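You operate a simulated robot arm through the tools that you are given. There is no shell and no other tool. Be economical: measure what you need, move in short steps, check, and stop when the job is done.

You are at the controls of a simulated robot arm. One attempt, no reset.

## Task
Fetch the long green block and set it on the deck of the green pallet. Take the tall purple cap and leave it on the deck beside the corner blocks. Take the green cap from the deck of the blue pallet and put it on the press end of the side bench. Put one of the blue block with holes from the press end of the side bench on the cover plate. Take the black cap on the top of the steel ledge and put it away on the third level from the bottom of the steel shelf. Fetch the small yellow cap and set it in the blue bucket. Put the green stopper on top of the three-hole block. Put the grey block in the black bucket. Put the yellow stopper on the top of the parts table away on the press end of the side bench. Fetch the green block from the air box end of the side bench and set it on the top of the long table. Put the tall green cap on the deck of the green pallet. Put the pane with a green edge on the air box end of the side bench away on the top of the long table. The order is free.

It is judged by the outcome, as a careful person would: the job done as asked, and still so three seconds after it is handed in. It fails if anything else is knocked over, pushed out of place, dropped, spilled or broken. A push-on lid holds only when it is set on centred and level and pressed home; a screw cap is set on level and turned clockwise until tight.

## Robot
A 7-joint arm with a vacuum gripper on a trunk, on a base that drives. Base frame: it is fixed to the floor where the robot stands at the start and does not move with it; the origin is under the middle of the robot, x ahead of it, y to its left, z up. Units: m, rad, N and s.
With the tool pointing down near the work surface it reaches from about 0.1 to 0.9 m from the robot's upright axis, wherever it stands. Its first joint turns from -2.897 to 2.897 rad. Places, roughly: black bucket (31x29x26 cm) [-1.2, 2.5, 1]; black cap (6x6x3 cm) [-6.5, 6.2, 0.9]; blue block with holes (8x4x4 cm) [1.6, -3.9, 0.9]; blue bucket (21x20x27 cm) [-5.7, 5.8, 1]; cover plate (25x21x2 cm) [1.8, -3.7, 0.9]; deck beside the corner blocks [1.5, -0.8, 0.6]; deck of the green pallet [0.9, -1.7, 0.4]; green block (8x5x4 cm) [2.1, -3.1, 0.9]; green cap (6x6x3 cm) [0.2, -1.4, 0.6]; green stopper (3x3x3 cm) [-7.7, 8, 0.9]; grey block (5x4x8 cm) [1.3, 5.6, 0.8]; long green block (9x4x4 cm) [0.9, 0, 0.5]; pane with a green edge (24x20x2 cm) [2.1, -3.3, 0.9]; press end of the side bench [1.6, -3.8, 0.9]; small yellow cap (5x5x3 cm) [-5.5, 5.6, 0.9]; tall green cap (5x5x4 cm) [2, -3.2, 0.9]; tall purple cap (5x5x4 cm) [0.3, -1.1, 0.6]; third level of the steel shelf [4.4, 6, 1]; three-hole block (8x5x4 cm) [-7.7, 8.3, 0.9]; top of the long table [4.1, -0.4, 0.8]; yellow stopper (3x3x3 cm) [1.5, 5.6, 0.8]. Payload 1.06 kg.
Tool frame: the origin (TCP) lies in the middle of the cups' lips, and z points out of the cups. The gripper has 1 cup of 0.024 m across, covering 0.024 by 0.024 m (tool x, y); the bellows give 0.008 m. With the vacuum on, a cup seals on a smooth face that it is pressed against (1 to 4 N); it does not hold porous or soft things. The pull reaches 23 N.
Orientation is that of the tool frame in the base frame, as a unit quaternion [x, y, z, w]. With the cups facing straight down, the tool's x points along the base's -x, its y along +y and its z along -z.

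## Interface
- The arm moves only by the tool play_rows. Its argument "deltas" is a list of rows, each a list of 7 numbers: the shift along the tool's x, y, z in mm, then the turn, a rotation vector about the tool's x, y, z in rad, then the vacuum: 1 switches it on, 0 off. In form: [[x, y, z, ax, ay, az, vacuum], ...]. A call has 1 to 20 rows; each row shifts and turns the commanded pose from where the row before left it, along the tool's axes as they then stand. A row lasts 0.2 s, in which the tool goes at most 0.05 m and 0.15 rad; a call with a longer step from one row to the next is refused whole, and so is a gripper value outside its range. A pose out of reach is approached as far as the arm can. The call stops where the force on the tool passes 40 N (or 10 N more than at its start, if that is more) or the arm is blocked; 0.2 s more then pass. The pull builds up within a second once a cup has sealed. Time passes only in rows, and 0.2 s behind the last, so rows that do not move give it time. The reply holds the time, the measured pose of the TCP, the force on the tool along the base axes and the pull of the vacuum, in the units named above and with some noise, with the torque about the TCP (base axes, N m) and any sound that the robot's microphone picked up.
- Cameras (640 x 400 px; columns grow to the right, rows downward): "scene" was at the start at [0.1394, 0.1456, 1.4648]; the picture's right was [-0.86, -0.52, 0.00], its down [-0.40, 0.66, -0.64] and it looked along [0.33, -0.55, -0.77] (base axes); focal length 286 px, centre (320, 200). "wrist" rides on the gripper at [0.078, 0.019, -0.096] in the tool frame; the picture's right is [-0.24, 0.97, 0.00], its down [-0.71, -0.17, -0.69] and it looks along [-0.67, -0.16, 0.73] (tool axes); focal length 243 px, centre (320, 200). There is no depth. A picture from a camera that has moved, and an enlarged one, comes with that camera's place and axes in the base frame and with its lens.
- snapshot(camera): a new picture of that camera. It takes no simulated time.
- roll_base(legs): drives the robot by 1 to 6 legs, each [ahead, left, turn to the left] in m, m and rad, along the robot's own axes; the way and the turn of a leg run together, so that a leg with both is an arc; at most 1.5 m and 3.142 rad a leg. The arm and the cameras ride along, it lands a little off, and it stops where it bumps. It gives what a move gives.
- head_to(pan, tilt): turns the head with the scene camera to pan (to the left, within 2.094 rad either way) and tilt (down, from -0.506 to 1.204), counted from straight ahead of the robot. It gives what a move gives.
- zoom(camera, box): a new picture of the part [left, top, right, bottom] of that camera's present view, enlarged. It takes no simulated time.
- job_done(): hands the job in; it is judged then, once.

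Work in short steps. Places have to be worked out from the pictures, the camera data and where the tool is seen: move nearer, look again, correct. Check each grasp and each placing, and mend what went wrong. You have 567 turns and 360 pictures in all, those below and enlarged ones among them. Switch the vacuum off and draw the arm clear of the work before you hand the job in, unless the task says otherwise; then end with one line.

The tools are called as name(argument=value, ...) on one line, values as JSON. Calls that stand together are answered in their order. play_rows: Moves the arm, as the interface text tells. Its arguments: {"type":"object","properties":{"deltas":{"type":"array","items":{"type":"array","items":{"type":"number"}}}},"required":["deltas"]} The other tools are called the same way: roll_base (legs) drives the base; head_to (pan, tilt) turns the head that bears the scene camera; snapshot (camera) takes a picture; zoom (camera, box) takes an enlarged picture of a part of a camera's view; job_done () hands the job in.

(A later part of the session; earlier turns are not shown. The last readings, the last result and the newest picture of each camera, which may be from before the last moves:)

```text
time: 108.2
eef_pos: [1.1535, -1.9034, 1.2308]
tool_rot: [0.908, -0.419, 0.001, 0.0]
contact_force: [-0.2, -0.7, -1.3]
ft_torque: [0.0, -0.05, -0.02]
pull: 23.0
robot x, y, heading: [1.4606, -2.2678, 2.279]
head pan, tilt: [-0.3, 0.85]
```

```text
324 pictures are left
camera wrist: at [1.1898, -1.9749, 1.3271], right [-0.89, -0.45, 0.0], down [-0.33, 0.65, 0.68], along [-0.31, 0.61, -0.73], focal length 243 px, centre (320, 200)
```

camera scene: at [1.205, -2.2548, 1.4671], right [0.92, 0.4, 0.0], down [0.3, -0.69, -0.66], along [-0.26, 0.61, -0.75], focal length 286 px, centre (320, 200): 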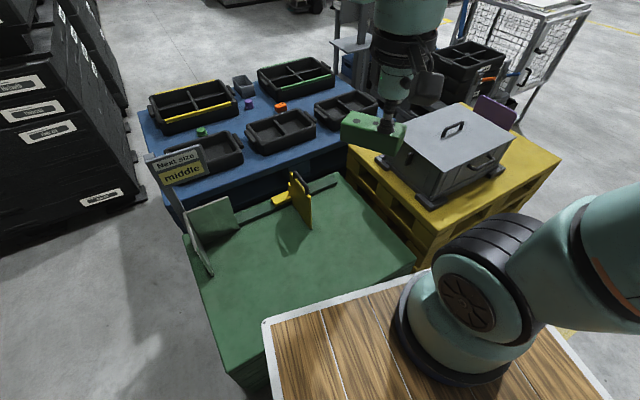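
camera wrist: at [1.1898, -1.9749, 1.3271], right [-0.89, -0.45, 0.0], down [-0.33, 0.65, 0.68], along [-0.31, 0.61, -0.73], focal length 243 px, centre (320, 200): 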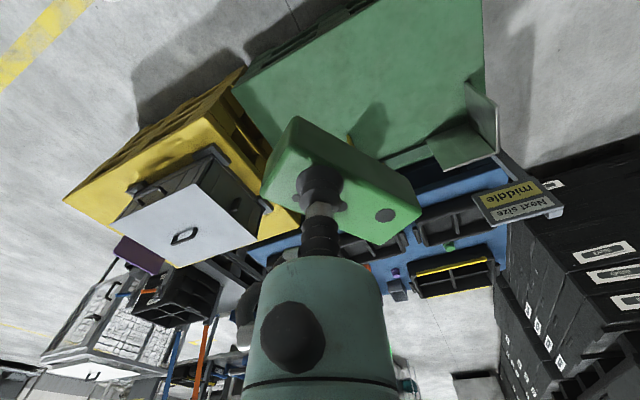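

The deck is clear. Moving out over about (0.96, −1.72) and lowering to ~0.6 m.

play_rows(deltas=[[-45, 6, 0, 0, 0, 0, 1], [-45, 6, 0, 0, 0, 0, 1], [-45, 6, 0, 0, 0, 0, 1], [-45, 6, 0, 0, 0, 0, 1], [-45, 6, 0, 0, 0, 0, 1], [-40, 5, 0, 0, 0, 0, 1], [0, 0, 45, 0, 0, 0, 1], [0, 0, 45, 0, 0, 0, 1], [0, 0, 45, 0, 0, 0, 1], [0, 0, 45, 0, 0, 0, 1], [0, 0, 45, 0, 0, 0, 1], [0, 0, 45, 0, 0, 0, 1], [0, 0, 45, 0, 0, 0, 1], [0, 0, 45, 0, 0, 0, 1], [0, 0, 45, 0, 0, 0, 1], [0, 0, 45, 0, 0, 0, 1], [0, 0, 45, 0, 0, 0, 1], [0, 0, 45, 0, 0, 0, 1], [0, 0, 45, 0, 0, 0, 1]])

snapshot(camera="wrist")

snapshot(camera="scene")

```text
time: 112.2
eef_pos: [0.9551, -1.725, 0.6448]
tool_rot: [0.909, -0.418, -0.001, 0.0]
contact_force: [0.1, 0.8, -1.6]
ft_torque: [0.0, -0.03, -0.02]
pull: 23.4
robot x, y, heading: [1.4629, -2.2658, 2.281]
head pan, tilt: [-0.3, 0.85]
```

```text
323 pictures are left
camera wrist: at [0.9915, -1.7965, 0.7414], right [-0.89, -0.45, 0.0], down [-0.33, 0.65, 0.69], along [-0.31, 0.61, -0.73], focal length 243 px, centre (320, 200)
```

wrist: 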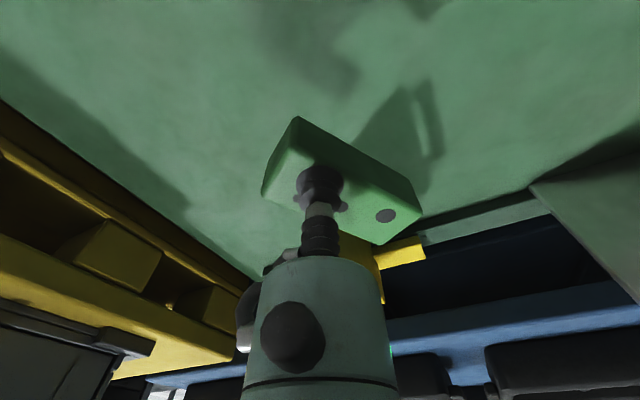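

```text
322 pictures are left
camera scene: at [1.2051, -2.255, 1.467], right [0.92, 0.4, 0.0], down [0.3, -0.69, -0.66], along [-0.26, 0.61, -0.75], focal length 286 px, centre (320, 200)
```

scene: 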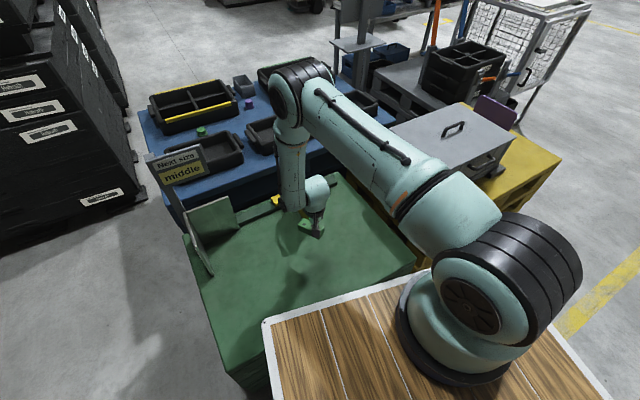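

Shifting 8 cm back toward me, away from the yellow stand, then lowering gently until contact.

play_rows(deltas=[[40, 0, 20, 0, 0, 0, 1], [40, 0, 20, 0, 0, 0, 1], [0, 0, 40, 0, 0, 0, 1], [0, 0, 30, 0, 0, 0, 1], [0, 0, 20, 0, 0, 0, 1], [0, 0, 15, 0, 0, 0, 1], [0, 0, 0, 0, 0, 0, 1]])

snapshot(camera="wrist")

```text
time: 113.8
eef_pos: [1.008, -1.7848, 0.5011]
tool_rot: [0.909, -0.418, 0.0, 0.0]
contact_force: [0.0, 0.7, -2.4]
ft_torque: [0.0, -0.05, 0.0]
pull: 22.9
robot x, y, heading: [1.4623, -2.2678, 2.279]
head pan, tilt: [-0.3, 0.85]
```

```text
321 pictures are left
camera wrist: at [1.0439, -1.856, 0.5972], right [-0.89, -0.45, 0.0], down [-0.33, 0.65, 0.68], along [-0.31, 0.61, -0.73], focal length 243 px, centre (320, 200)
```

wrist: 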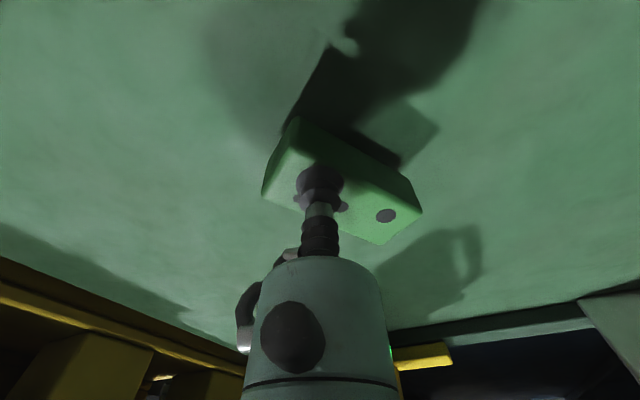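

play_rows(deltas=[[0, 0, 7, 0, 0, 0, 1], [0, 0, 7, 0, 0, 0, 1], [0, 0, 0, 0, 0, 0, 1]])

snapshot(camera="wrist")

```text
time: 114.6
eef_pos: [1.0077, -1.7856, 0.4874]
tool_rot: [0.909, -0.418, -0.001, -0.001]
contact_force: [0.0, -0.7, -1.1]
ft_torque: [-0.01, -0.03, -0.03]
pull: 22.7
robot x, y, heading: [1.4581, -2.2668, 2.28]
head pan, tilt: [-0.3, 0.85]
```

```text
320 pictures are left
camera wrist: at [1.0437, -1.8563, 0.5833], right [-0.89, -0.45, 0.0], down [-0.33, 0.65, 0.68], along [-0.31, 0.61, -0.73], focal length 243 px, centre (320, 200)
```

wrist: 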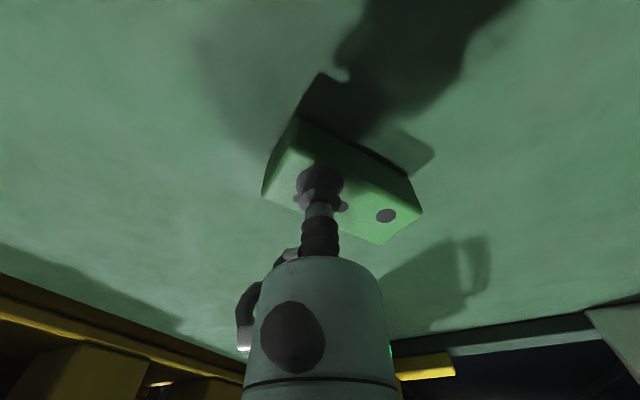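

play_rows(deltas=[[0, 0, 6, 0, 0, 0, 1], [0, 0, 4, 0, 0, 0, 1], [0, 0, 2, 0, 0, 0, 1], [0, 0, 2, 0, 0, 0, 1]])

play_rows(deltas=[[0, 0, 2, 0, 0, 0, 1], [0, 0, 2, 0, 0, 0, 1], [0, 0, 0, 0, 0, 0, 1]])

```text
time: 115.5
eef_pos: [1.007, -1.7853, 0.4752]
tool_rot: [0.909, -0.418, 0.001, -0.001]
contact_force: [4.3, -5.0, 25.2]
ft_torque: [0.06, 0.18, 0.02]
pull: 22.9
robot x, y, heading: [1.4587, -2.2698, 2.282]
head pan, tilt: [-0.3, 0.85]
stopped in row 4: the force on the tool passed its limit at 47 N (the readings are from after the stop); the commanded pose is now the measured one
```

```text
time: 115.9
eef_pos: [1.0071, -1.7833, 0.4758]
tool_rot: [0.908, -0.418, 0.001, 0.0]
contact_force: [5.3, -6.2, 26.9]
ft_torque: [0.1, 0.11, 0.07]
pull: 22.8
robot x, y, heading: [1.4575, -2.2649, 2.279]
head pan, tilt: [-0.3, 0.85]
stopped in row 1: the force on the tool passed its limit at 45 N (the readings are from after the stop); the commanded pose is now the measured one
```

Contact at TCP z≈0.476 (deck ≈0.435). Easing force, releasing vacuum, and lifting.

play_rows(deltas=[[0, 0, -1.5, 0, 0, 0, 1], [0, 0, 0, 0, 0, 0, 0], [0, 0, 0, 0, 0, 0, 0], [0, 0, 0, 0, 0, 0, 0], [0, 0, -3, 0, 0, 0, 0], [0, 0, -10, 0, 0, 0, 0], [0, 0, -30, 0, 0, 0, 0], [0, 0, -45, 0, 0, 0, 0], [0, 0, -45, 0, 0, 0, 0]])

snapshot(camera="wrist")

```text
time: 117.9
eef_pos: [1.0058, -1.783, 0.609]
tool_rot: [0.909, -0.417, 0.001, 0.0]
contact_force: [-0.7, -0.2, -0.5]
ft_torque: [0.05, -0.02, -0.03]
pull: 0.0
robot x, y, heading: [1.4641, -2.2639, 2.281]
head pan, tilt: [-0.3, 0.85]
```

```text
319 pictures are left
camera wrist: at [1.0417, -1.8542, 0.7046], right [-0.89, -0.45, 0.0], down [-0.33, 0.65, 0.68], along [-0.31, 0.61, -0.73], focal length 243 px, centre (320, 200)
```

wrist: 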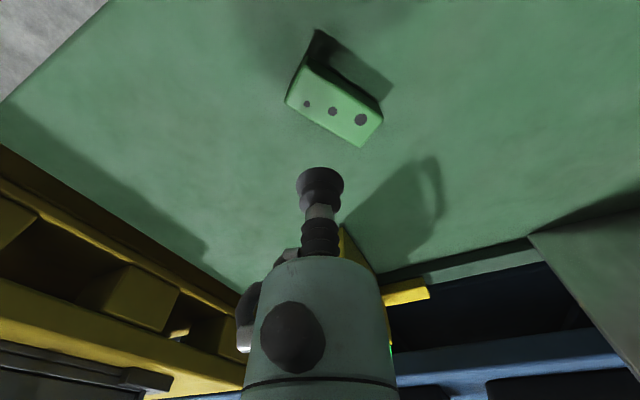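

Block is placed flat on the green deck. Raising and retracting the arm, then driving around the green pallet's corner to reach the green cap from the blue pallet's far side.

play_rows(deltas=[[0, 0, -48, 0, 0, 0, 0], [0, 0, -48, 0, 0, 0, 0], [0, 0, -48, 0, 0, 0, 0], [0, 0, -48, 0, 0, 0, 0], [0, 0, -48, 0, 0, 0, 0], [0, 0, -48, 0, 0, 0, 0], [0, 0, -48, 0, 0, 0, 0], [0, 0, -48, 0, 0, 0, 0], [0, 0, -48, 0, 0, 0, 0], [0, 0, -48, 0, 0, 0, 0], [0, 0, -48, 0, 0, 0, 0], [45, 0, 0, 0, 0, 0, 0], [45, 0, 0, 0, 0, 0, 0], [45, 0, 0, 0, 0, 0, 0], [45, 0, 0, 0, 0, 0, 0], [45, 0, 0, 0, 0, 0, 0]])

roll_base(legs=[[0, 1.2, 0], [0, 0, -1.355]])

head_to(pan=0.2, tilt=0.7)

snapshot(camera="scene")

```text
time: 121.5
eef_pos: [1.1355, -2.0202, 1.1387]
tool_rot: [0.966, -0.259, 0.001, 0.002]
contact_force: [-0.1, 0.4, -1.3]
ft_torque: [-0.02, -0.05, 0.0]
pull: 0.1
out of reach, approached as far as the arm can: row 15
robot x, y, heading: [1.4619, -2.2651, 2.28]
head pan, tilt: [-0.3, 0.85]
stopped in row 16: the arm was blocked; the commanded pose is now the measured one
```

```text
time: 130.8
eef_pos: [0.7263, -2.6673, 1.1397]
tool_rot: [-0.587, 0.81, 0.0, 0.0]
contact_force: [-0.3, 0.8, -0.3]
ft_torque: [-0.02, 0.01, -0.01]
pull: 0.1
robot x, y, heading: [0.5505, -3.0361, 0.911]
head pan, tilt: [-0.3, 0.85]
```

```text
time: 131.8
eef_pos: [0.7257, -2.6672, 1.1404]
tool_rot: [-0.586, 0.81, 0.001, 0.0]
contact_force: [-0.6, 1.0, 1.3]
ft_torque: [0.0, 0.0, 0.0]
pull: 0.1
robot x, y, heading: [0.5507, -3.0354, 0.916]
head pan, tilt: [0.201, 0.7]
```

```text
318 pictures are left
camera scene: at [0.4819, -2.7515, 1.4793], right [0.9, -0.44, 0.0], down [-0.28, -0.58, -0.76], along [0.34, 0.69, -0.64], focal length 286 px, centre (320, 200)
```

scene: 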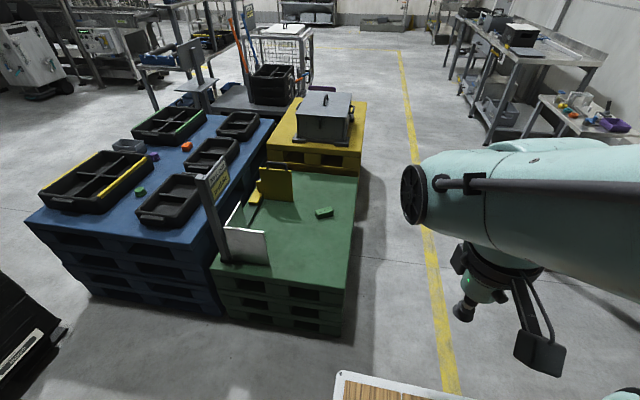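

Clear view; green cap is at about (0.18, −1.37) on the blue pallet. Driving to (−0.15, −2.05) facing the pallet edge.

roll_base(legs=[[0, 1.155, 0], [0.35, 0, 0], [0, 0, -0.05]])

head_to(pan=-0.1, tilt=0.9)

snapshot(camera="scene")

```text
time: 140.0
eef_pos: [0.0443, -1.6915, 1.1409]
tool_rot: [-0.561, 0.828, 0.001, 0.0]
contact_force: [0.3, -0.3, -0.2]
ft_torque: [-0.02, -0.01, -0.02]
pull: 0.1
robot x, y, heading: [-0.154, -2.0493, 0.854]
head pan, tilt: [0.201, 0.7]
```

```text
time: 140.8
eef_pos: [0.045, -1.6912, 1.1399]
tool_rot: [-0.562, 0.827, 0.001, 0.001]
contact_force: [-0.1, 0.2, 0.9]
ft_torque: [0.03, 0.02, 0.0]
pull: 0.1
robot x, y, heading: [-0.1517, -2.0491, 0.856]
head pan, tilt: [-0.099, 0.901]
```

```text
317 pictures are left
camera scene: at [-0.1911, -1.7823, 1.4632], right [0.68, -0.73, 0.0], down [-0.57, -0.54, -0.62], along [0.45, 0.43, -0.78], focal length 286 px, centre (320, 200)
```

scene: 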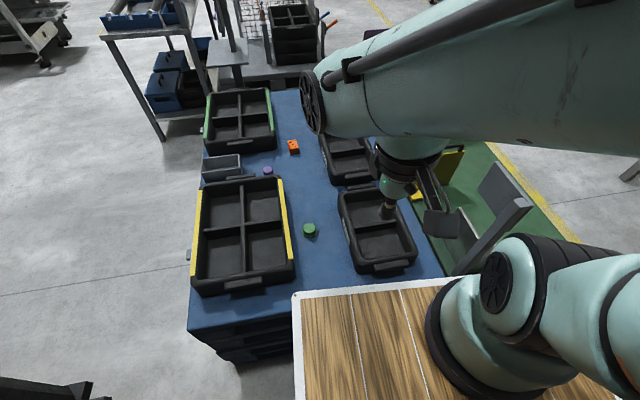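

Cap at (0.172, −1.383), z≈0.62. Moving above it with the arm.

play_rows(deltas=[[-45, 1, 0, 0, 0, 0, 0], [-45, 1, 0, 0, 0, 0, 0], [-45, 1, 0, 0, 0, 0, 0], [-45, 1, 0, 0, 0, 0, 0], [-45, 1, 0, 0, 0, 0, 0], [-45, 1, 0, 0, 0, 0, 0], [-30, 2, 20, 0, 0, 0, 0], [0, 0, 48, 0, 0, 0, 0], [0, 0, 48, 0, 0, 0, 0], [0, 0, 48, 0, 0, 0, 0], [0, 0, 48, 0, 0, 0, 0], [0, 0, 48, 0, 0, 0, 0], [0, 0, 48, 0, 0, 0, 0], [0, 0, 48, 0, 0, 0, 0]])

snapshot(camera="wrist")

```text
time: 143.8
eef_pos: [0.1509, -1.4097, 0.7823]
tool_rot: [-0.562, 0.827, 0.002, 0.0]
contact_force: [0.5, -0.4, -0.4]
ft_torque: [0.04, 0.0, 0.0]
pull: 0.2
robot x, y, heading: [-0.152, -2.0514, 0.857]
head pan, tilt: [-0.099, 0.901]
```

```text
316 pictures are left
camera wrist: at [0.1027, -1.4751, 0.8774], right [-0.82, 0.58, 0.0], down [0.42, 0.59, 0.69], along [0.4, 0.56, -0.73], focal length 243 px, centre (320, 200)
```

wrist: 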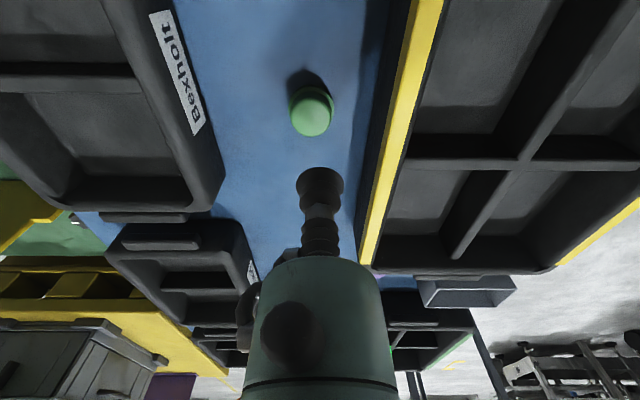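

play_rows(deltas=[[-27, -13, 30, 0, 0, 0, 0], [0, 0, 45, 0, 0, 0, 0], [0, 0, 0, 0, 0, 0, 0]])

zoom(camera="wrist", box=[220, 80, 420, 205])

```text
time: 144.6
eef_pos: [0.169, -1.3914, 0.7099]
tool_rot: [-0.561, 0.828, 0.001, 0.0]
contact_force: [0.0, 0.3, -0.1]
ft_torque: [0.0, 0.02, 0.02]
pull: 0.1
robot x, y, heading: [-0.1506, -2.0475, 0.856]
head pan, tilt: [-0.099, 0.901]
```

```text
3.20 times, centred on (320, 142) of wrist
camera zoom: at [0.123, -1.4569, 0.8047], right [-0.82, 0.58, 0.0], down [0.42, 0.59, 0.69], along [0.4, 0.56, -0.73], focal length 776 px, centre (320, 384)
```

zoom: 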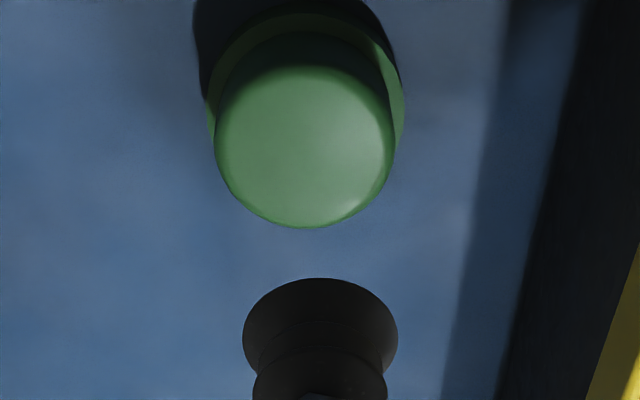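

play_rows(deltas=[[-13, -8, 30, 0, 0, 0, 0], [0, 0, 25, 0, 0, 0, 0], [0, 0, 0, 0, 0, 0, 0]])

zoom(camera="wrist", box=[220, 80, 420, 205])

```text
time: 145.4
eef_pos: [0.1818, -1.3801, 0.6534]
tool_rot: [-0.562, 0.827, 0.001, 0.0]
contact_force: [0.8, 0.5, -0.5]
ft_torque: [0.02, 0.01, -0.01]
pull: 0.1
robot x, y, heading: [-0.1527, -2.0482, 0.85]
head pan, tilt: [-0.099, 0.901]
```

```text
3.20 times, centred on (320, 142) of wrist
camera zoom: at [0.1336, -1.4458, 0.7486], right [-0.82, 0.58, 0.0], down [0.42, 0.59, 0.69], along [0.4, 0.56, -0.73], focal length 776 px, centre (320, 384)
```

zoom: 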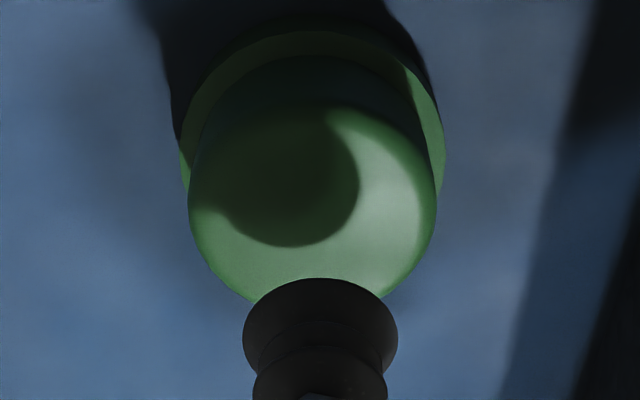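

Top of the cap is at z≈0.624; correcting 8 mm back and descending with vacuum on.

play_rows(deltas=[[8, 0, 15, 0, 0, 0, 1], [0, 0, 8, 0, 0, 0, 1], [0, 0, 4, 0, 0, 0, 1], [0, 0, 2, 0, 0, 0, 1], [0, 0, 0, 0, 0, 0, 1]])

```text
time: 146.6
eef_pos: [0.1785, -1.3883, 0.6262]
tool_rot: [-0.562, 0.827, 0.001, 0.001]
contact_force: [-0.5, -3.8, 12.1]
ft_torque: [-0.01, -0.01, -0.01]
pull: 23.0
robot x, y, heading: [-0.1545, -2.0516, 0.853]
head pan, tilt: [-0.099, 0.901]
```

Sealed on the green cap. Lifting to travel height and driving to the press end of the side bench.

play_rows(deltas=[[0, 0, -10, 0, 0, 0, 1], [0, 0, -30, 0, 0, 0, 1], [0, 0, -48, 0, 0, 0, 1], [0, 0, -48, 0, 0, 0, 1], [0, 0, -48, 0, 0, 0, 1], [0, 0, -48, 0, 0, 0, 1], [0, 0, -48, 0, 0, 0, 1], [0, 0, -48, 0, 0, 0, 1], [0, 0, -48, 0, 0, 0, 1], [0, 0, -48, 0, 0, 0, 1], [0, 0, -48, 0, 0, 0, 1], [0, 0, -48, 0, 0, 0, 1], [0, 0, -48, 0, 0, 0, 1], [0, 0, -48, 0, 0, 0, 1], [45, 0, 0, 0, 0, 0, 1], [45, 0, 0, 0, 0, 0, 1], [45, 0, 0, 0, 0, 0, 1], [45, 0, 0, 0, 0, 0, 1]])

roll_base(legs=[[-0.35, 0, 0], [0, -1.3, 0], [0, 0, -1.497]])

head_to(pan=0.0, tilt=0.6)

snapshot(camera="scene")

```text
time: 150.4
eef_pos: [0.114, -1.5546, 1.2416]
tool_rot: [-0.561, 0.828, 0.001, 0.0]
contact_force: [-0.1, 0.0, -1.0]
ft_torque: [-0.02, -0.02, 0.0]
pull: 22.9
robot x, y, heading: [-0.1542, -2.0486, 0.852]
head pan, tilt: [-0.099, 0.901]
```

```text
time: 162.4
eef_pos: [1.1229, -3.3793, 1.2425]
tool_rot: [0.138, 0.99, 0.001, 0.001]
contact_force: [-0.2, 0.2, -0.4]
ft_torque: [0.01, 0.04, -0.01]
pull: 22.9
robot x, y, heading: [0.5999, -3.1628, -0.618]
head pan, tilt: [-0.099, 0.901]
```

```text
time: 163.2
eef_pos: [1.1232, -3.3792, 1.2424]
tool_rot: [0.137, 0.991, 0.001, 0.0]
contact_force: [-0.2, 0.3, -1.6]
ft_torque: [-0.01, 0.02, 0.02]
pull: 23.1
robot x, y, heading: [0.6032, -3.1661, -0.614]
head pan, tilt: [0.0, 0.6]
```

```text
313 pictures are left
camera scene: at [0.8775, -3.0995, 1.4878], right [-0.58, -0.82, 0.0], down [-0.46, 0.33, -0.82], along [0.67, -0.48, -0.57], focal length 286 px, centre (320, 200)
```

scene: 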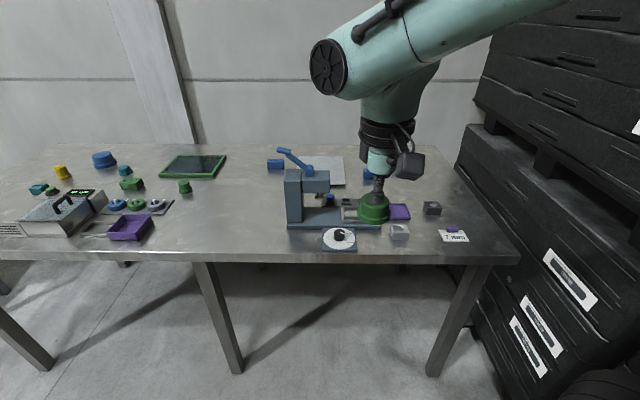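

The bench is well seen: press, cover plate behind it, blue blocks, tall green cap, green block, and pane. Driving 0.34 m closer.

roll_base(legs=[[0.34, 0, 0]])

head_to(pan=-0.25, tilt=0.8)

snapshot(camera="scene")

snapshot(camera="wrist")

```text
time: 165.5
eef_pos: [1.4024, -3.5834, 1.2415]
tool_rot: [0.141, 0.99, 0.001, 0.001]
contact_force: [0.4, -0.4, -1.0]
ft_torque: [0.01, 0.0, -0.01]
pull: 23.1
robot x, y, heading: [0.8859, -3.3638, -0.621]
head pan, tilt: [0.0, 0.6]
```

```text
time: 166.2
eef_pos: [1.4031, -3.5837, 1.2426]
tool_rot: [0.141, 0.99, 0.001, 0.001]
contact_force: [-0.1, -0.3, 0.1]
ft_torque: [-0.05, -0.03, 0.0]
pull: 23.4
robot x, y, heading: [0.8886, -3.3605, -0.618]
head pan, tilt: [-0.25, 0.799]
```

```text
312 pictures are left
camera scene: at [1.1406, -3.3125, 1.4711], right [-0.76, -0.64, 0.0], down [-0.46, 0.55, -0.7], along [0.45, -0.53, -0.72], focal length 286 px, centre (320, 200)
```

scene: 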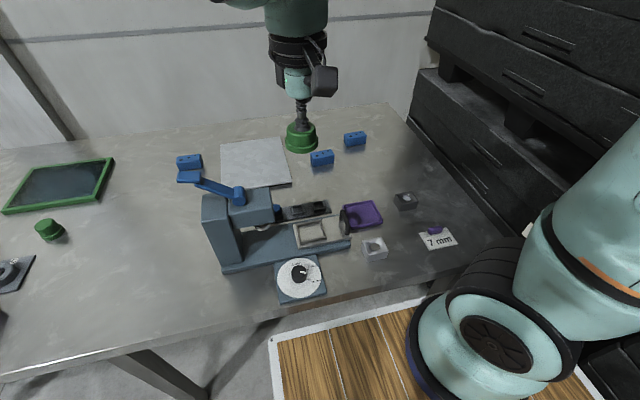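

```text
311 pictures are left
camera wrist: at [1.3325, -3.5433, 1.3379], right [0.5, 0.87, 0.0], down [0.63, -0.36, 0.69], along [0.6, -0.34, -0.73], focal length 243 px, centre (320, 200)
```

wrist: 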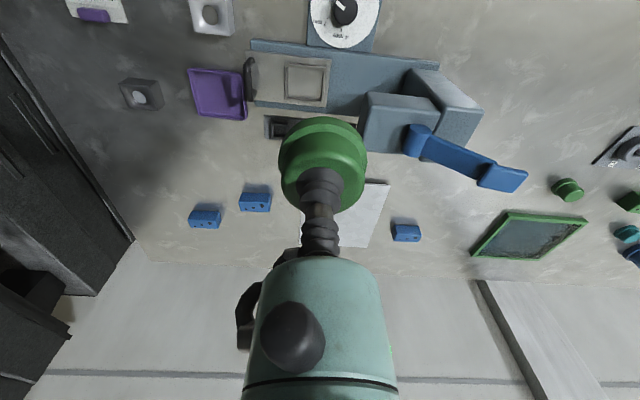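

Placing the green cap at the free spot near (1.47, −3.93) on the press end. Moving over and lowering to z≈1.0.

play_rows(deltas=[[-20, -39, 0, 0, 0, 0, 1], [-20, -39, 0, 0, 0, 0, 1], [-20, -39, 0, 0, 0, 0, 1], [-20, -39, 0, 0, 0, 0, 1], [-20, -39, 0, 0, 0, 0, 1], [-20, -39, 0, 0, 0, 0, 1], [-20, -39, 0, 0, 0, 0, 1], [-20, -39, 0, 0, 0, 0, 1], [0, 0, 45, 0, 0, 0, 1], [0, 0, 45, 0, 0, 0, 1], [0, 0, 45, 0, 0, 0, 1], [0, 0, 45, 0, 0, 0, 1], [0, 0, 45, 0, 0, 0, 1]])

snapshot(camera="wrist")

snapshot(camera="scene")

```text
time: 169.0
eef_pos: [1.4698, -3.9299, 1.019]
tool_rot: [0.14, 0.99, 0.001, 0.001]
contact_force: [0.0, -0.3, -0.7]
ft_torque: [-0.02, -0.01, 0.05]
pull: 23.6
robot x, y, heading: [0.8841, -3.363, -0.624]
head pan, tilt: [-0.25, 0.799]
```

```text
310 pictures are left
camera wrist: at [1.3996, -3.8895, 1.1134], right [0.5, 0.87, 0.0], down [0.63, -0.36, 0.69], along [0.6, -0.34, -0.73], focal length 243 px, centre (320, 200)
```

wrist: 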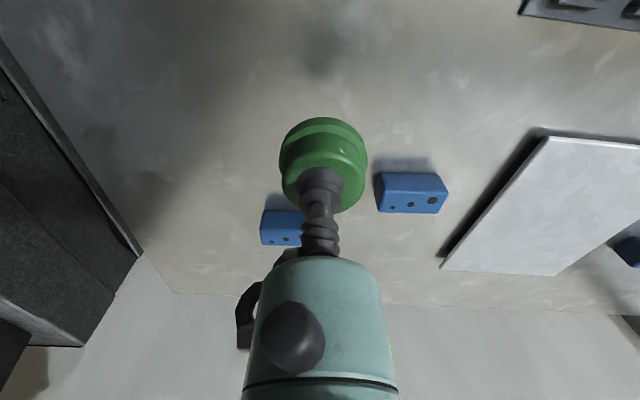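

```text
309 pictures are left
camera scene: at [1.1402, -3.3123, 1.4711], right [-0.77, -0.64, 0.0], down [-0.46, 0.55, -0.7], along [0.45, -0.53, -0.72], focal length 286 px, centre (320, 200)
```

scene: 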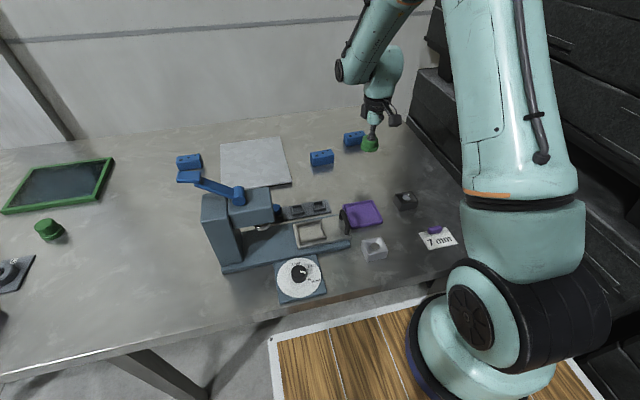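

play_rows(deltas=[[0, 0, 40, 0, 0, 0, 1], [0, 0, 40, 0, 0, 0, 1], [0, 0, 10, 0, 0, 0, 1], [0, 0, 0, 0, 0, 0, 1]])

snapshot(camera="wrist")

```text
time: 170.0
eef_pos: [1.4711, -3.9297, 0.9279]
tool_rot: [0.141, 0.99, 0.001, 0.0]
contact_force: [0.2, -0.6, -1.3]
ft_torque: [-0.03, -0.01, -0.01]
pull: 23.1
robot x, y, heading: [0.8835, -3.3645, -0.621]
head pan, tilt: [-0.25, 0.799]
```

```text
308 pictures are left
camera wrist: at [1.3997, -3.8898, 1.0235], right [0.5, 0.87, 0.0], down [0.63, -0.36, 0.69], along [0.6, -0.34, -0.73], focal length 243 px, centre (320, 200)
```

wrist: 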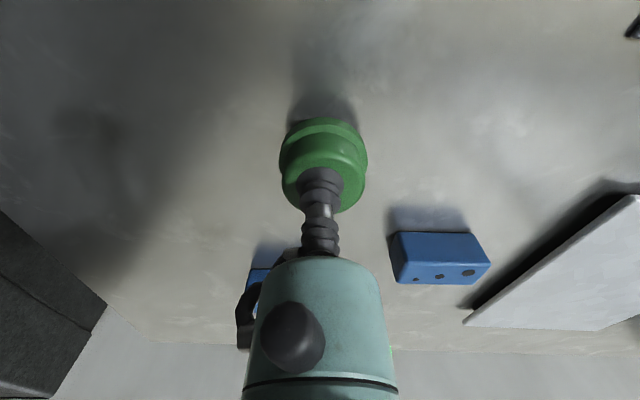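

play_rows(deltas=[[0, 0, 4, 0, 0, 0, 1], [0, 0, 4, 0, 0, 0, 1], [0, 0, 3, 0, 0, 0, 1], [0, 0, 3, 0, 0, 0, 1]])

```text
time: 171.0
eef_pos: [1.4719, -3.9286, 0.9133]
tool_rot: [0.141, 0.99, 0.0, 0.0]
contact_force: [-0.7, 0.1, -0.6]
ft_torque: [0.02, -0.01, -0.01]
pull: 23.3
robot x, y, heading: [0.8838, -3.366, -0.622]
head pan, tilt: [-0.25, 0.799]
```

play_rows(deltas=[[0, 0, 2.5, 0, 0, 0, 1], [0, 0, 2.5, 0, 0, 0, 1], [0, 0, 2.5, 0, 0, 0, 1]])

```text
time: 171.8
eef_pos: [1.4697, -3.9275, 0.908]
tool_rot: [0.141, 0.99, 0.0, 0.001]
contact_force: [-1.1, 1.5, 16.7]
ft_torque: [0.06, -0.01, 0.05]
pull: 22.9
robot x, y, heading: [0.8828, -3.3648, -0.622]
head pan, tilt: [-0.25, 0.799]
```

Contact. Releasing and lifting, then looking.

play_rows(deltas=[[0, 0, -1, 0, 0, 0, 0], [0, 0, 0, 0, 0, 0, 0], [0, 0, 0, 0, 0, 0, 0], [0, 0, 0, 0, 0, 0, 0], [0, 0, -4, 0, 0, 0, 0], [0, 0, -15, 0, 0, 0, 0], [0, 0, -40, 0, 0, 0, 0], [0, 0, -45, 0, 0, 0, 0], [0, 0, -45, 0, 0, 0, 0]])

snapshot(camera="wrist")

```text
time: 173.8
eef_pos: [1.4725, -3.9277, 1.0551]
tool_rot: [0.141, 0.99, 0.001, 0.0]
contact_force: [0.4, -0.5, -0.4]
ft_torque: [0.05, 0.0, 0.0]
pull: 0.0
robot x, y, heading: [0.8882, -3.364, -0.617]
head pan, tilt: [-0.25, 0.799]
```

```text
307 pictures are left
camera wrist: at [1.4008, -3.8867, 1.1499], right [0.5, 0.87, 0.0], down [0.63, -0.36, 0.68], along [0.59, -0.34, -0.73], focal length 243 px, centre (320, 200)
```

wrist: 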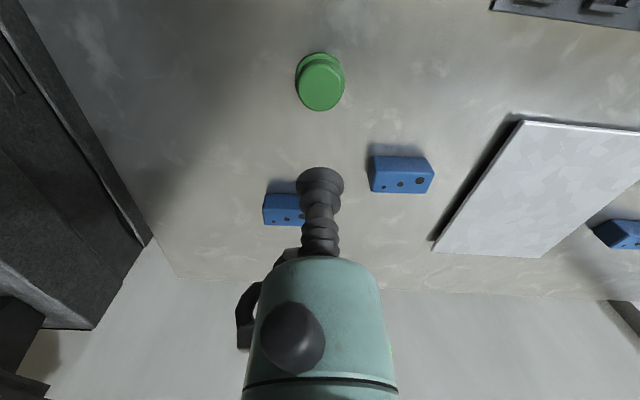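

Green cap is in place. Now the nearest blue block; zooming on it.

zoom(camera="wrist", box=[350, 130, 450, 210])

```text
5.00 times, centred on (400, 170) of wrist
camera zoom: at [1.4008, -3.8867, 1.1499], right [0.5, 0.87, 0.0], down [0.63, -0.36, 0.68], along [0.59, -0.34, -0.73], focal length 1213 px, centre (-80, 350)
```

zoom: 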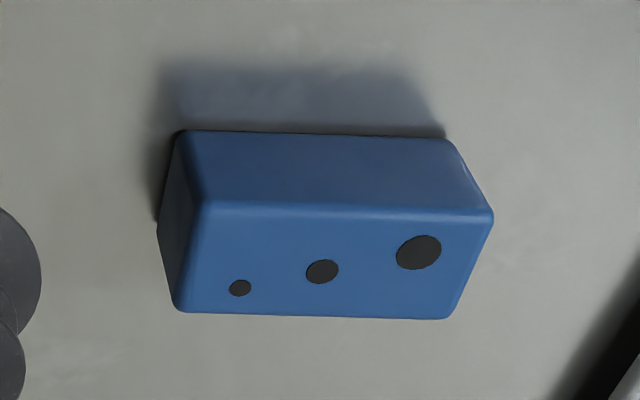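

Moving above the block's hole-free corner region to measure more precisely (also testing reach).

play_rows(deltas=[[-32, 15, 0, 0, 0, 0, 0], [-32, 16, 0, 0, 0, 0, 0], [-32, 16, 0, 0, 0, 0, 0], [-32, 15, 20, 0, 0, 0, 0], [0, 0, 45, 0, 0, 0, 0], [0, 0, 0, 0, 0, 0, 0]])

zoom(camera="wrist", box=[220, 70, 420, 200])

```text
time: 175.2
eef_pos: [1.6104, -3.9021, 0.9912]
tool_rot: [0.141, 0.99, 0.001, 0.001]
contact_force: [-0.6, -0.3, 0.4]
ft_torque: [0.02, -0.02, -0.01]
pull: 0.1
robot x, y, heading: [0.8829, -3.3664, -0.624]
head pan, tilt: [-0.25, 0.799]
```

```text
3.08 times, centred on (320, 135) of wrist
camera zoom: at [1.54, -3.8617, 1.0871], right [0.5, 0.87, 0.0], down [0.63, -0.36, 0.69], along [0.6, -0.34, -0.73], focal length 746 px, centre (320, 400)
```

zoom: 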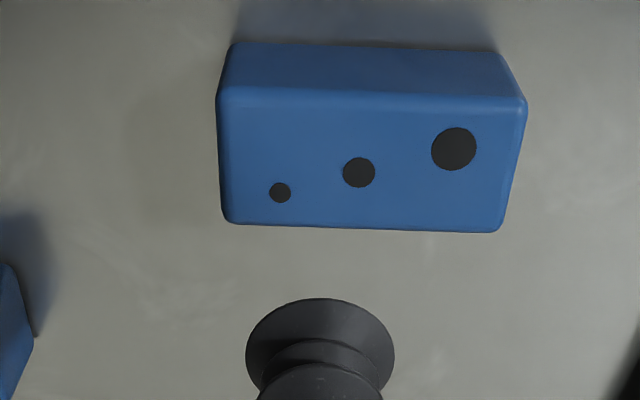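

Top is z≈0.925, and any spot away from the holes is too narrow; centring on the middle hole keeps the cup's rim entirely on the flat face. Aligning there and lowering.

play_rows(deltas=[[-2, 9.5, 20, 0, 0, 0, 0], [0, 0, 28, 0, 0, 0, 0], [0, 0, 0, 0, 0, 0, 0]])

zoom(camera="wrist", box=[220, 100, 420, 230])

```text
time: 176.0
eef_pos: [1.6141, -3.8951, 0.9425]
tool_rot: [0.141, 0.99, 0.001, 0.001]
contact_force: [-0.4, 0.3, -1.0]
ft_torque: [0.05, 0.03, 0.01]
pull: 0.1
robot x, y, heading: [0.8827, -3.361, -0.62]
head pan, tilt: [-0.25, 0.799]
```

```text
3.08 times, centred on (320, 165) of wrist
camera zoom: at [1.5432, -3.8538, 1.0381], right [0.5, 0.87, 0.0], down [0.63, -0.36, 0.69], along [0.6, -0.34, -0.73], focal length 746 px, centre (320, 308)
```

zoom: 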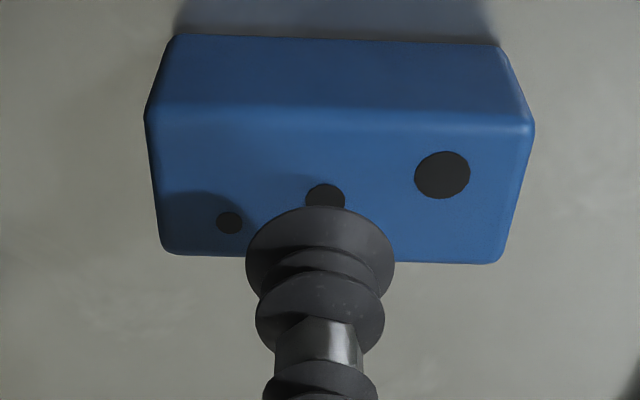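

Refined top z≈0.915. Nudge 5.5 mm forward and press with vacuum.

play_rows(deltas=[[-5.5, 0.5, 12, 0, 0, 0, 1], [0, 0, 8, 0, 0, 0, 1], [0, 0, 5, 0, 0, 0, 1], [0, 0, 3, 0, 0, 0, 1], [0, 0, 0, 0, 0, 0, 1], [0, 0, 0, 0, 0, 0, 1]])

```text
time: 177.4
eef_pos: [1.6201, -3.8965, 0.9144]
tool_rot: [0.141, 0.99, 0.0, 0.002]
contact_force: [-0.9, 0.1, 11.3]
ft_torque: [0.02, 0.03, -0.02]
pull: 23.2
robot x, y, heading: [0.8866, -3.3638, -0.624]
head pan, tilt: [-0.25, 0.799]
```

Sealed (the holes don't matter). Lifting, shifting over the cover plate at about (1.705, −3.745).

play_rows(deltas=[[0, 0, -10, 0, 0, 0, 1], [0, 0, -35, 0, 0, 0, 1], [0, 0, -45, 0, 0, 0, 1], [-10, 42, 0, 0, 0, 0, 1], [-10, 43, 0, 0, 0, 0, 1], [-10, 42, 0, 0, 0, 0, 1], [-9, 42, 0, 0, 0, 0, 1], [0, 0, 0, 0, 0, 0, 1]])

snapshot(camera="wrist")

snapshot(camera="scene")

```text
time: 179.2
eef_pos: [1.7055, -3.7443, 1.0033]
tool_rot: [0.141, 0.99, 0.0, 0.0]
contact_force: [0.6, 0.4, -1.8]
ft_torque: [-0.02, -0.01, 0.02]
pull: 23.3
robot x, y, heading: [0.8834, -3.3617, -0.624]
head pan, tilt: [-0.25, 0.799]
```

```text
303 pictures are left
camera wrist: at [1.6349, -3.7036, 1.0988], right [0.5, 0.87, 0.0], down [0.63, -0.36, 0.69], along [0.6, -0.34, -0.73], focal length 243 px, centre (320, 200)
```

wrist: 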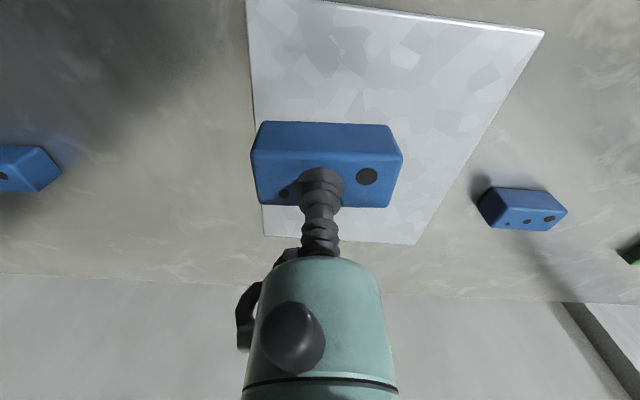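

```text
302 pictures are left
camera scene: at [1.1405, -3.3126, 1.471], right [-0.77, -0.64, 0.0], down [-0.46, 0.55, -0.7], along [0.45, -0.53, -0.72], focal length 286 px, centre (320, 200)
```

scene: 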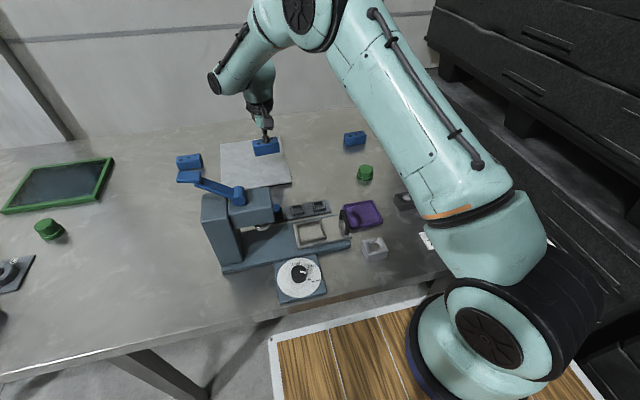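

play_rows(deltas=[[0, 20, 10, 0, 0, 0, 1], [0, 0, 30, 0, 0, 0, 1], [0, 0, 15, 0, 0, 0, 1], [0, 0, 5, 0, 0, 0, 1], [0, 0, 0, 0, 0, 0, 1]])

play_rows(deltas=[[0, 0, 2.5, 0, 0, 0, 1], [0, 0, 2.5, 0, 0, 0, 1], [0, 0, 0, 0, 0, 0, 1]])

```text
time: 180.4
eef_pos: [1.7105, -3.7247, 0.9427]
tool_rot: [0.141, 0.99, 0.0, 0.0]
contact_force: [0.2, -0.6, -1.3]
ft_torque: [-0.01, -0.01, 0.01]
pull: 23.6
robot x, y, heading: [0.8843, -3.3645, -0.618]
head pan, tilt: [-0.25, 0.799]
```

```text
time: 181.2
eef_pos: [1.7114, -3.7259, 0.9398]
tool_rot: [0.14, 0.99, 0.0, 0.001]
contact_force: [-1.1, -0.3, -0.7]
ft_torque: [-0.01, -0.01, -0.01]
pull: 22.9
robot x, y, heading: [0.8851, -3.3646, -0.619]
head pan, tilt: [-0.25, 0.799]
```

play_rows(deltas=[[0, 0, 2.5, 0, 0, 0, 1], [0, 0, 2.5, 0, 0, 0, 1], [0, 0, 0, 0, 0, 0, 1]])

```text
time: 182.0
eef_pos: [1.7102, -3.7249, 0.9347]
tool_rot: [0.141, 0.99, 0.001, 0.001]
contact_force: [0.1, 0.2, -1.3]
ft_torque: [0.02, -0.01, -0.03]
pull: 22.8
robot x, y, heading: [0.8869, -3.3635, -0.623]
head pan, tilt: [-0.25, 0.799]
```

play_rows(deltas=[[0, 0, 2.5, 0, 0, 0, 1], [0, 0, 2.5, 0, 0, 0, 1], [0, 0, 0, 0, 0, 0, 1]])

```text
time: 182.8
eef_pos: [1.7109, -3.7252, 0.9312]
tool_rot: [0.141, 0.99, 0.001, 0.002]
contact_force: [-1.1, 0.6, 10.7]
ft_torque: [0.03, 0.01, -0.02]
pull: 23.1
robot x, y, heading: [0.8833, -3.3668, -0.615]
head pan, tilt: [-0.25, 0.799]
```

Contact; releasing, lifting and checking.

play_rows(deltas=[[0, 0, 0, 0, 0, 0, 0], [0, 0, 0, 0, 0, 0, 0], [0, 0, 0, 0, 0, 0, 0], [0, 0, -4, 0, 0, 0, 0], [0, 0, -15, 0, 0, 0, 0], [0, 0, -40, 0, 0, 0, 0], [0, 0, -45, 0, 0, 0, 0], [0, 0, -45, 0, 0, 0, 0], [0, 0, -45, 0, 0, 0, 0], [0, 0, -45, 0, 0, 0, 0], [0, 0, -45, 0, 0, 0, 0]])

snapshot(camera="wrist")

```text
time: 185.2
eef_pos: [1.7101, -3.7256, 1.214]
tool_rot: [0.142, 0.99, 0.001, 0.001]
contact_force: [-0.2, -0.3, -0.4]
ft_torque: [-0.03, 0.0, -0.06]
pull: 0.0
robot x, y, heading: [0.887, -3.3638, -0.617]
head pan, tilt: [-0.25, 0.799]
```

```text
301 pictures are left
camera wrist: at [1.639, -3.6852, 1.3078], right [0.5, 0.87, 0.0], down [0.63, -0.36, 0.69], along [0.6, -0.34, -0.73], focal length 243 px, centre (320, 200)
```

wrist: 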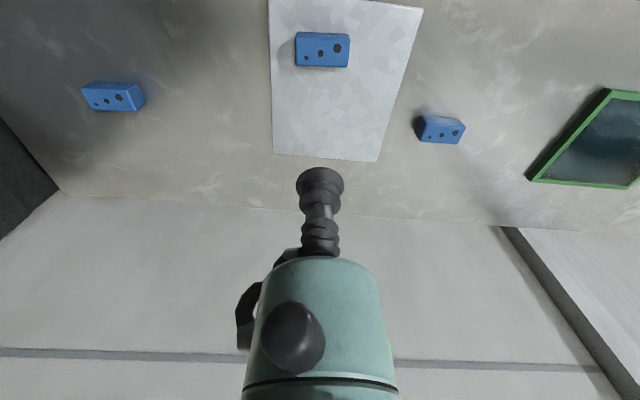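

Blue block sits on the cover plate. Raising, retracting, and strafing left along the bench to the tall green cap.

play_rows(deltas=[[0, 0, -45, 0, 0, 0, 0], [0, 0, -45, 0, 0, 0, 0], [45, 0, 0, 0, 0, 0, 0], [45, 0, 0, 0, 0, 0, 0], [45, 0, 0, 0, 0, 0, 0], [45, 0, 0, 0, 0, 0, 0], [45, 0, 0, 0, 0, 0, 0], [45, 0, 0, 0, 0, 0, 0]])

roll_base(legs=[[0, 0.65, 0]])

head_to(pan=0.0, tilt=0.85)

snapshot(camera="scene")

snapshot(camera="wrist")

```text
time: 187.0
eef_pos: [1.4539, -3.65, 1.3036]
tool_rot: [0.141, 0.99, 0.001, 0.0]
contact_force: [-0.1, -0.4, -0.1]
ft_torque: [0.02, 0.0, 0.02]
pull: 0.1
robot x, y, heading: [0.8865, -3.3649, -0.62]
head pan, tilt: [-0.25, 0.799]
```

```text
time: 190.7
eef_pos: [1.8358, -3.1201, 1.3035]
tool_rot: [0.144, 0.99, 0.0, 0.001]
contact_force: [-0.1, 0.8, -0.8]
ft_torque: [0.03, 0.0, 0.01]
pull: 0.0
robot x, y, heading: [1.2701, -2.8312, -0.627]
head pan, tilt: [-0.25, 0.799]
```

```text
time: 191.5
eef_pos: [1.8365, -3.1199, 1.3045]
tool_rot: [0.143, 0.99, 0.001, 0.002]
contact_force: [-0.5, 0.4, -0.3]
ft_torque: [0.01, -0.01, 0.01]
pull: 0.1
robot x, y, heading: [1.2647, -2.8293, -0.628]
head pan, tilt: [0.0, 0.85]
```

```text
300 pictures are left
camera scene: at [1.5367, -2.764, 1.467], right [-0.59, -0.81, 0.0], down [-0.61, 0.44, -0.66], along [0.53, -0.39, -0.75], focal length 286 px, centre (320, 200)
```

scene: 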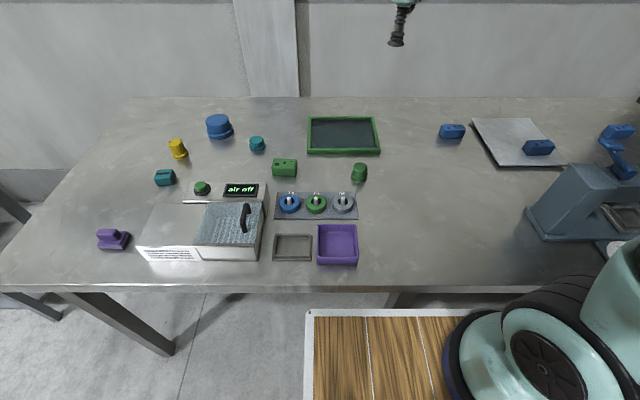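

```text
299 pictures are left
camera wrist: at [1.7655, -3.0787, 1.4006], right [0.5, 0.87, 0.0], down [0.63, -0.37, 0.69], along [0.59, -0.34, -0.73], focal length 243 px, centre (320, 200)
```

wrist: 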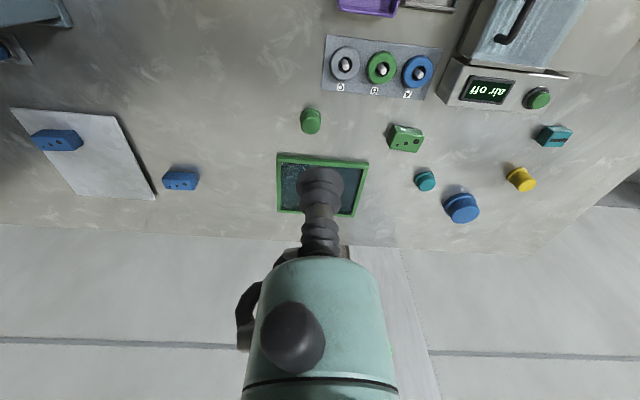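

Tall green cap at about (1.942, −3.20). Moving above it.

play_rows(deltas=[[-41, -16, 0, 0, 0, 0, 0], [-41, -16, 0, 0, 0, 0, 0], [-42, -17, 10, 0, 0, 0, 0], [0, 0, 48, 0, 0, 0, 0], [0, 0, 48, 0, 0, 0, 0], [0, 0, 48, 0, 0, 0, 0], [0, 0, 48, 0, 0, 0, 0], [0, 0, 48, 0, 0, 0, 0], [0, 0, 48, 0, 0, 0, 0], [0, 0, 0, 0, 0, 0, 0]])

zoom(camera="wrist", box=[220, 60, 420, 185])

```text
time: 193.7
eef_pos: [1.9409, -3.2018, 1.0076]
tool_rot: [0.143, 0.99, 0.001, 0.001]
contact_force: [0.3, 0.0, 0.6]
ft_torque: [0.04, 0.0, 0.03]
pull: 0.1
robot x, y, heading: [1.2703, -2.8311, -0.629]
head pan, tilt: [0.0, 0.85]
```

```text
3.20 times, centred on (320, 122) of wrist
camera zoom: at [1.8709, -3.1607, 1.1026], right [0.5, 0.87, 0.0], down [0.63, -0.37, 0.69], along [0.59, -0.34, -0.73], focal length 776 px, centre (320, 448)
```

zoom: 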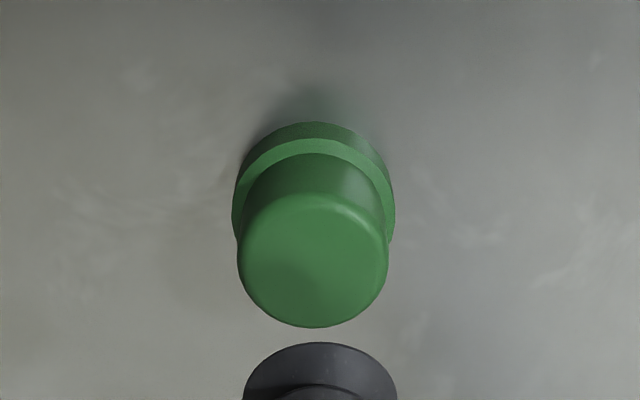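

play_rows(deltas=[[-20, -6, 25, 0, 0, 0, 0], [0, 0, 35, 0, 0, 0, 0], [0, 0, 0, 0, 0, 0, 0]])

zoom(camera="wrist", box=[220, 90, 420, 215])

```text
time: 194.5
eef_pos: [1.9584, -3.2134, 0.9462]
tool_rot: [0.144, 0.99, 0.0, 0.001]
contact_force: [-0.5, -0.9, 1.4]
ft_torque: [-0.02, 0.0, -0.01]
pull: 0.1
robot x, y, heading: [1.2708, -2.8292, -0.626]
head pan, tilt: [0.0, 0.85]
```

```text
3.20 times, centred on (320, 152) of wrist
camera zoom: at [1.8881, -3.1721, 1.0427], right [0.5, 0.87, 0.0], down [0.63, -0.37, 0.69], along [0.59, -0.34, -0.73], focal length 776 px, centre (320, 352)
```

zoom: 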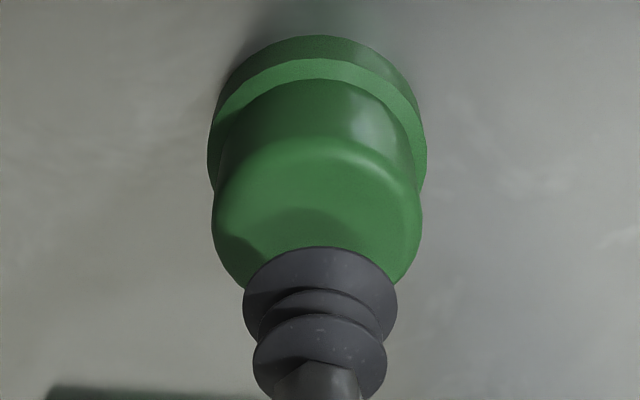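

Aligned. Descending with vacuum on.

play_rows(deltas=[[0, -1, 14, 0, 0, 0, 1], [0, 0, 8, 0, 0, 0, 1], [0, 0, 4, 0, 0, 0, 1], [0, 0, 2, 0, 0, 0, 1], [0, 0, 0, 0, 0, 0, 1], [0, 0, 0, 0, 0, 0, 1]])

```text
time: 195.9
eef_pos: [1.9585, -3.2152, 0.9195]
tool_rot: [0.143, 0.99, 0.0, 0.002]
contact_force: [0.2, -1.2, 7.8]
ft_torque: [0.0, -0.03, -0.02]
pull: 23.3
robot x, y, heading: [1.2707, -2.8309, -0.622]
head pan, tilt: [0.0, 0.85]
```

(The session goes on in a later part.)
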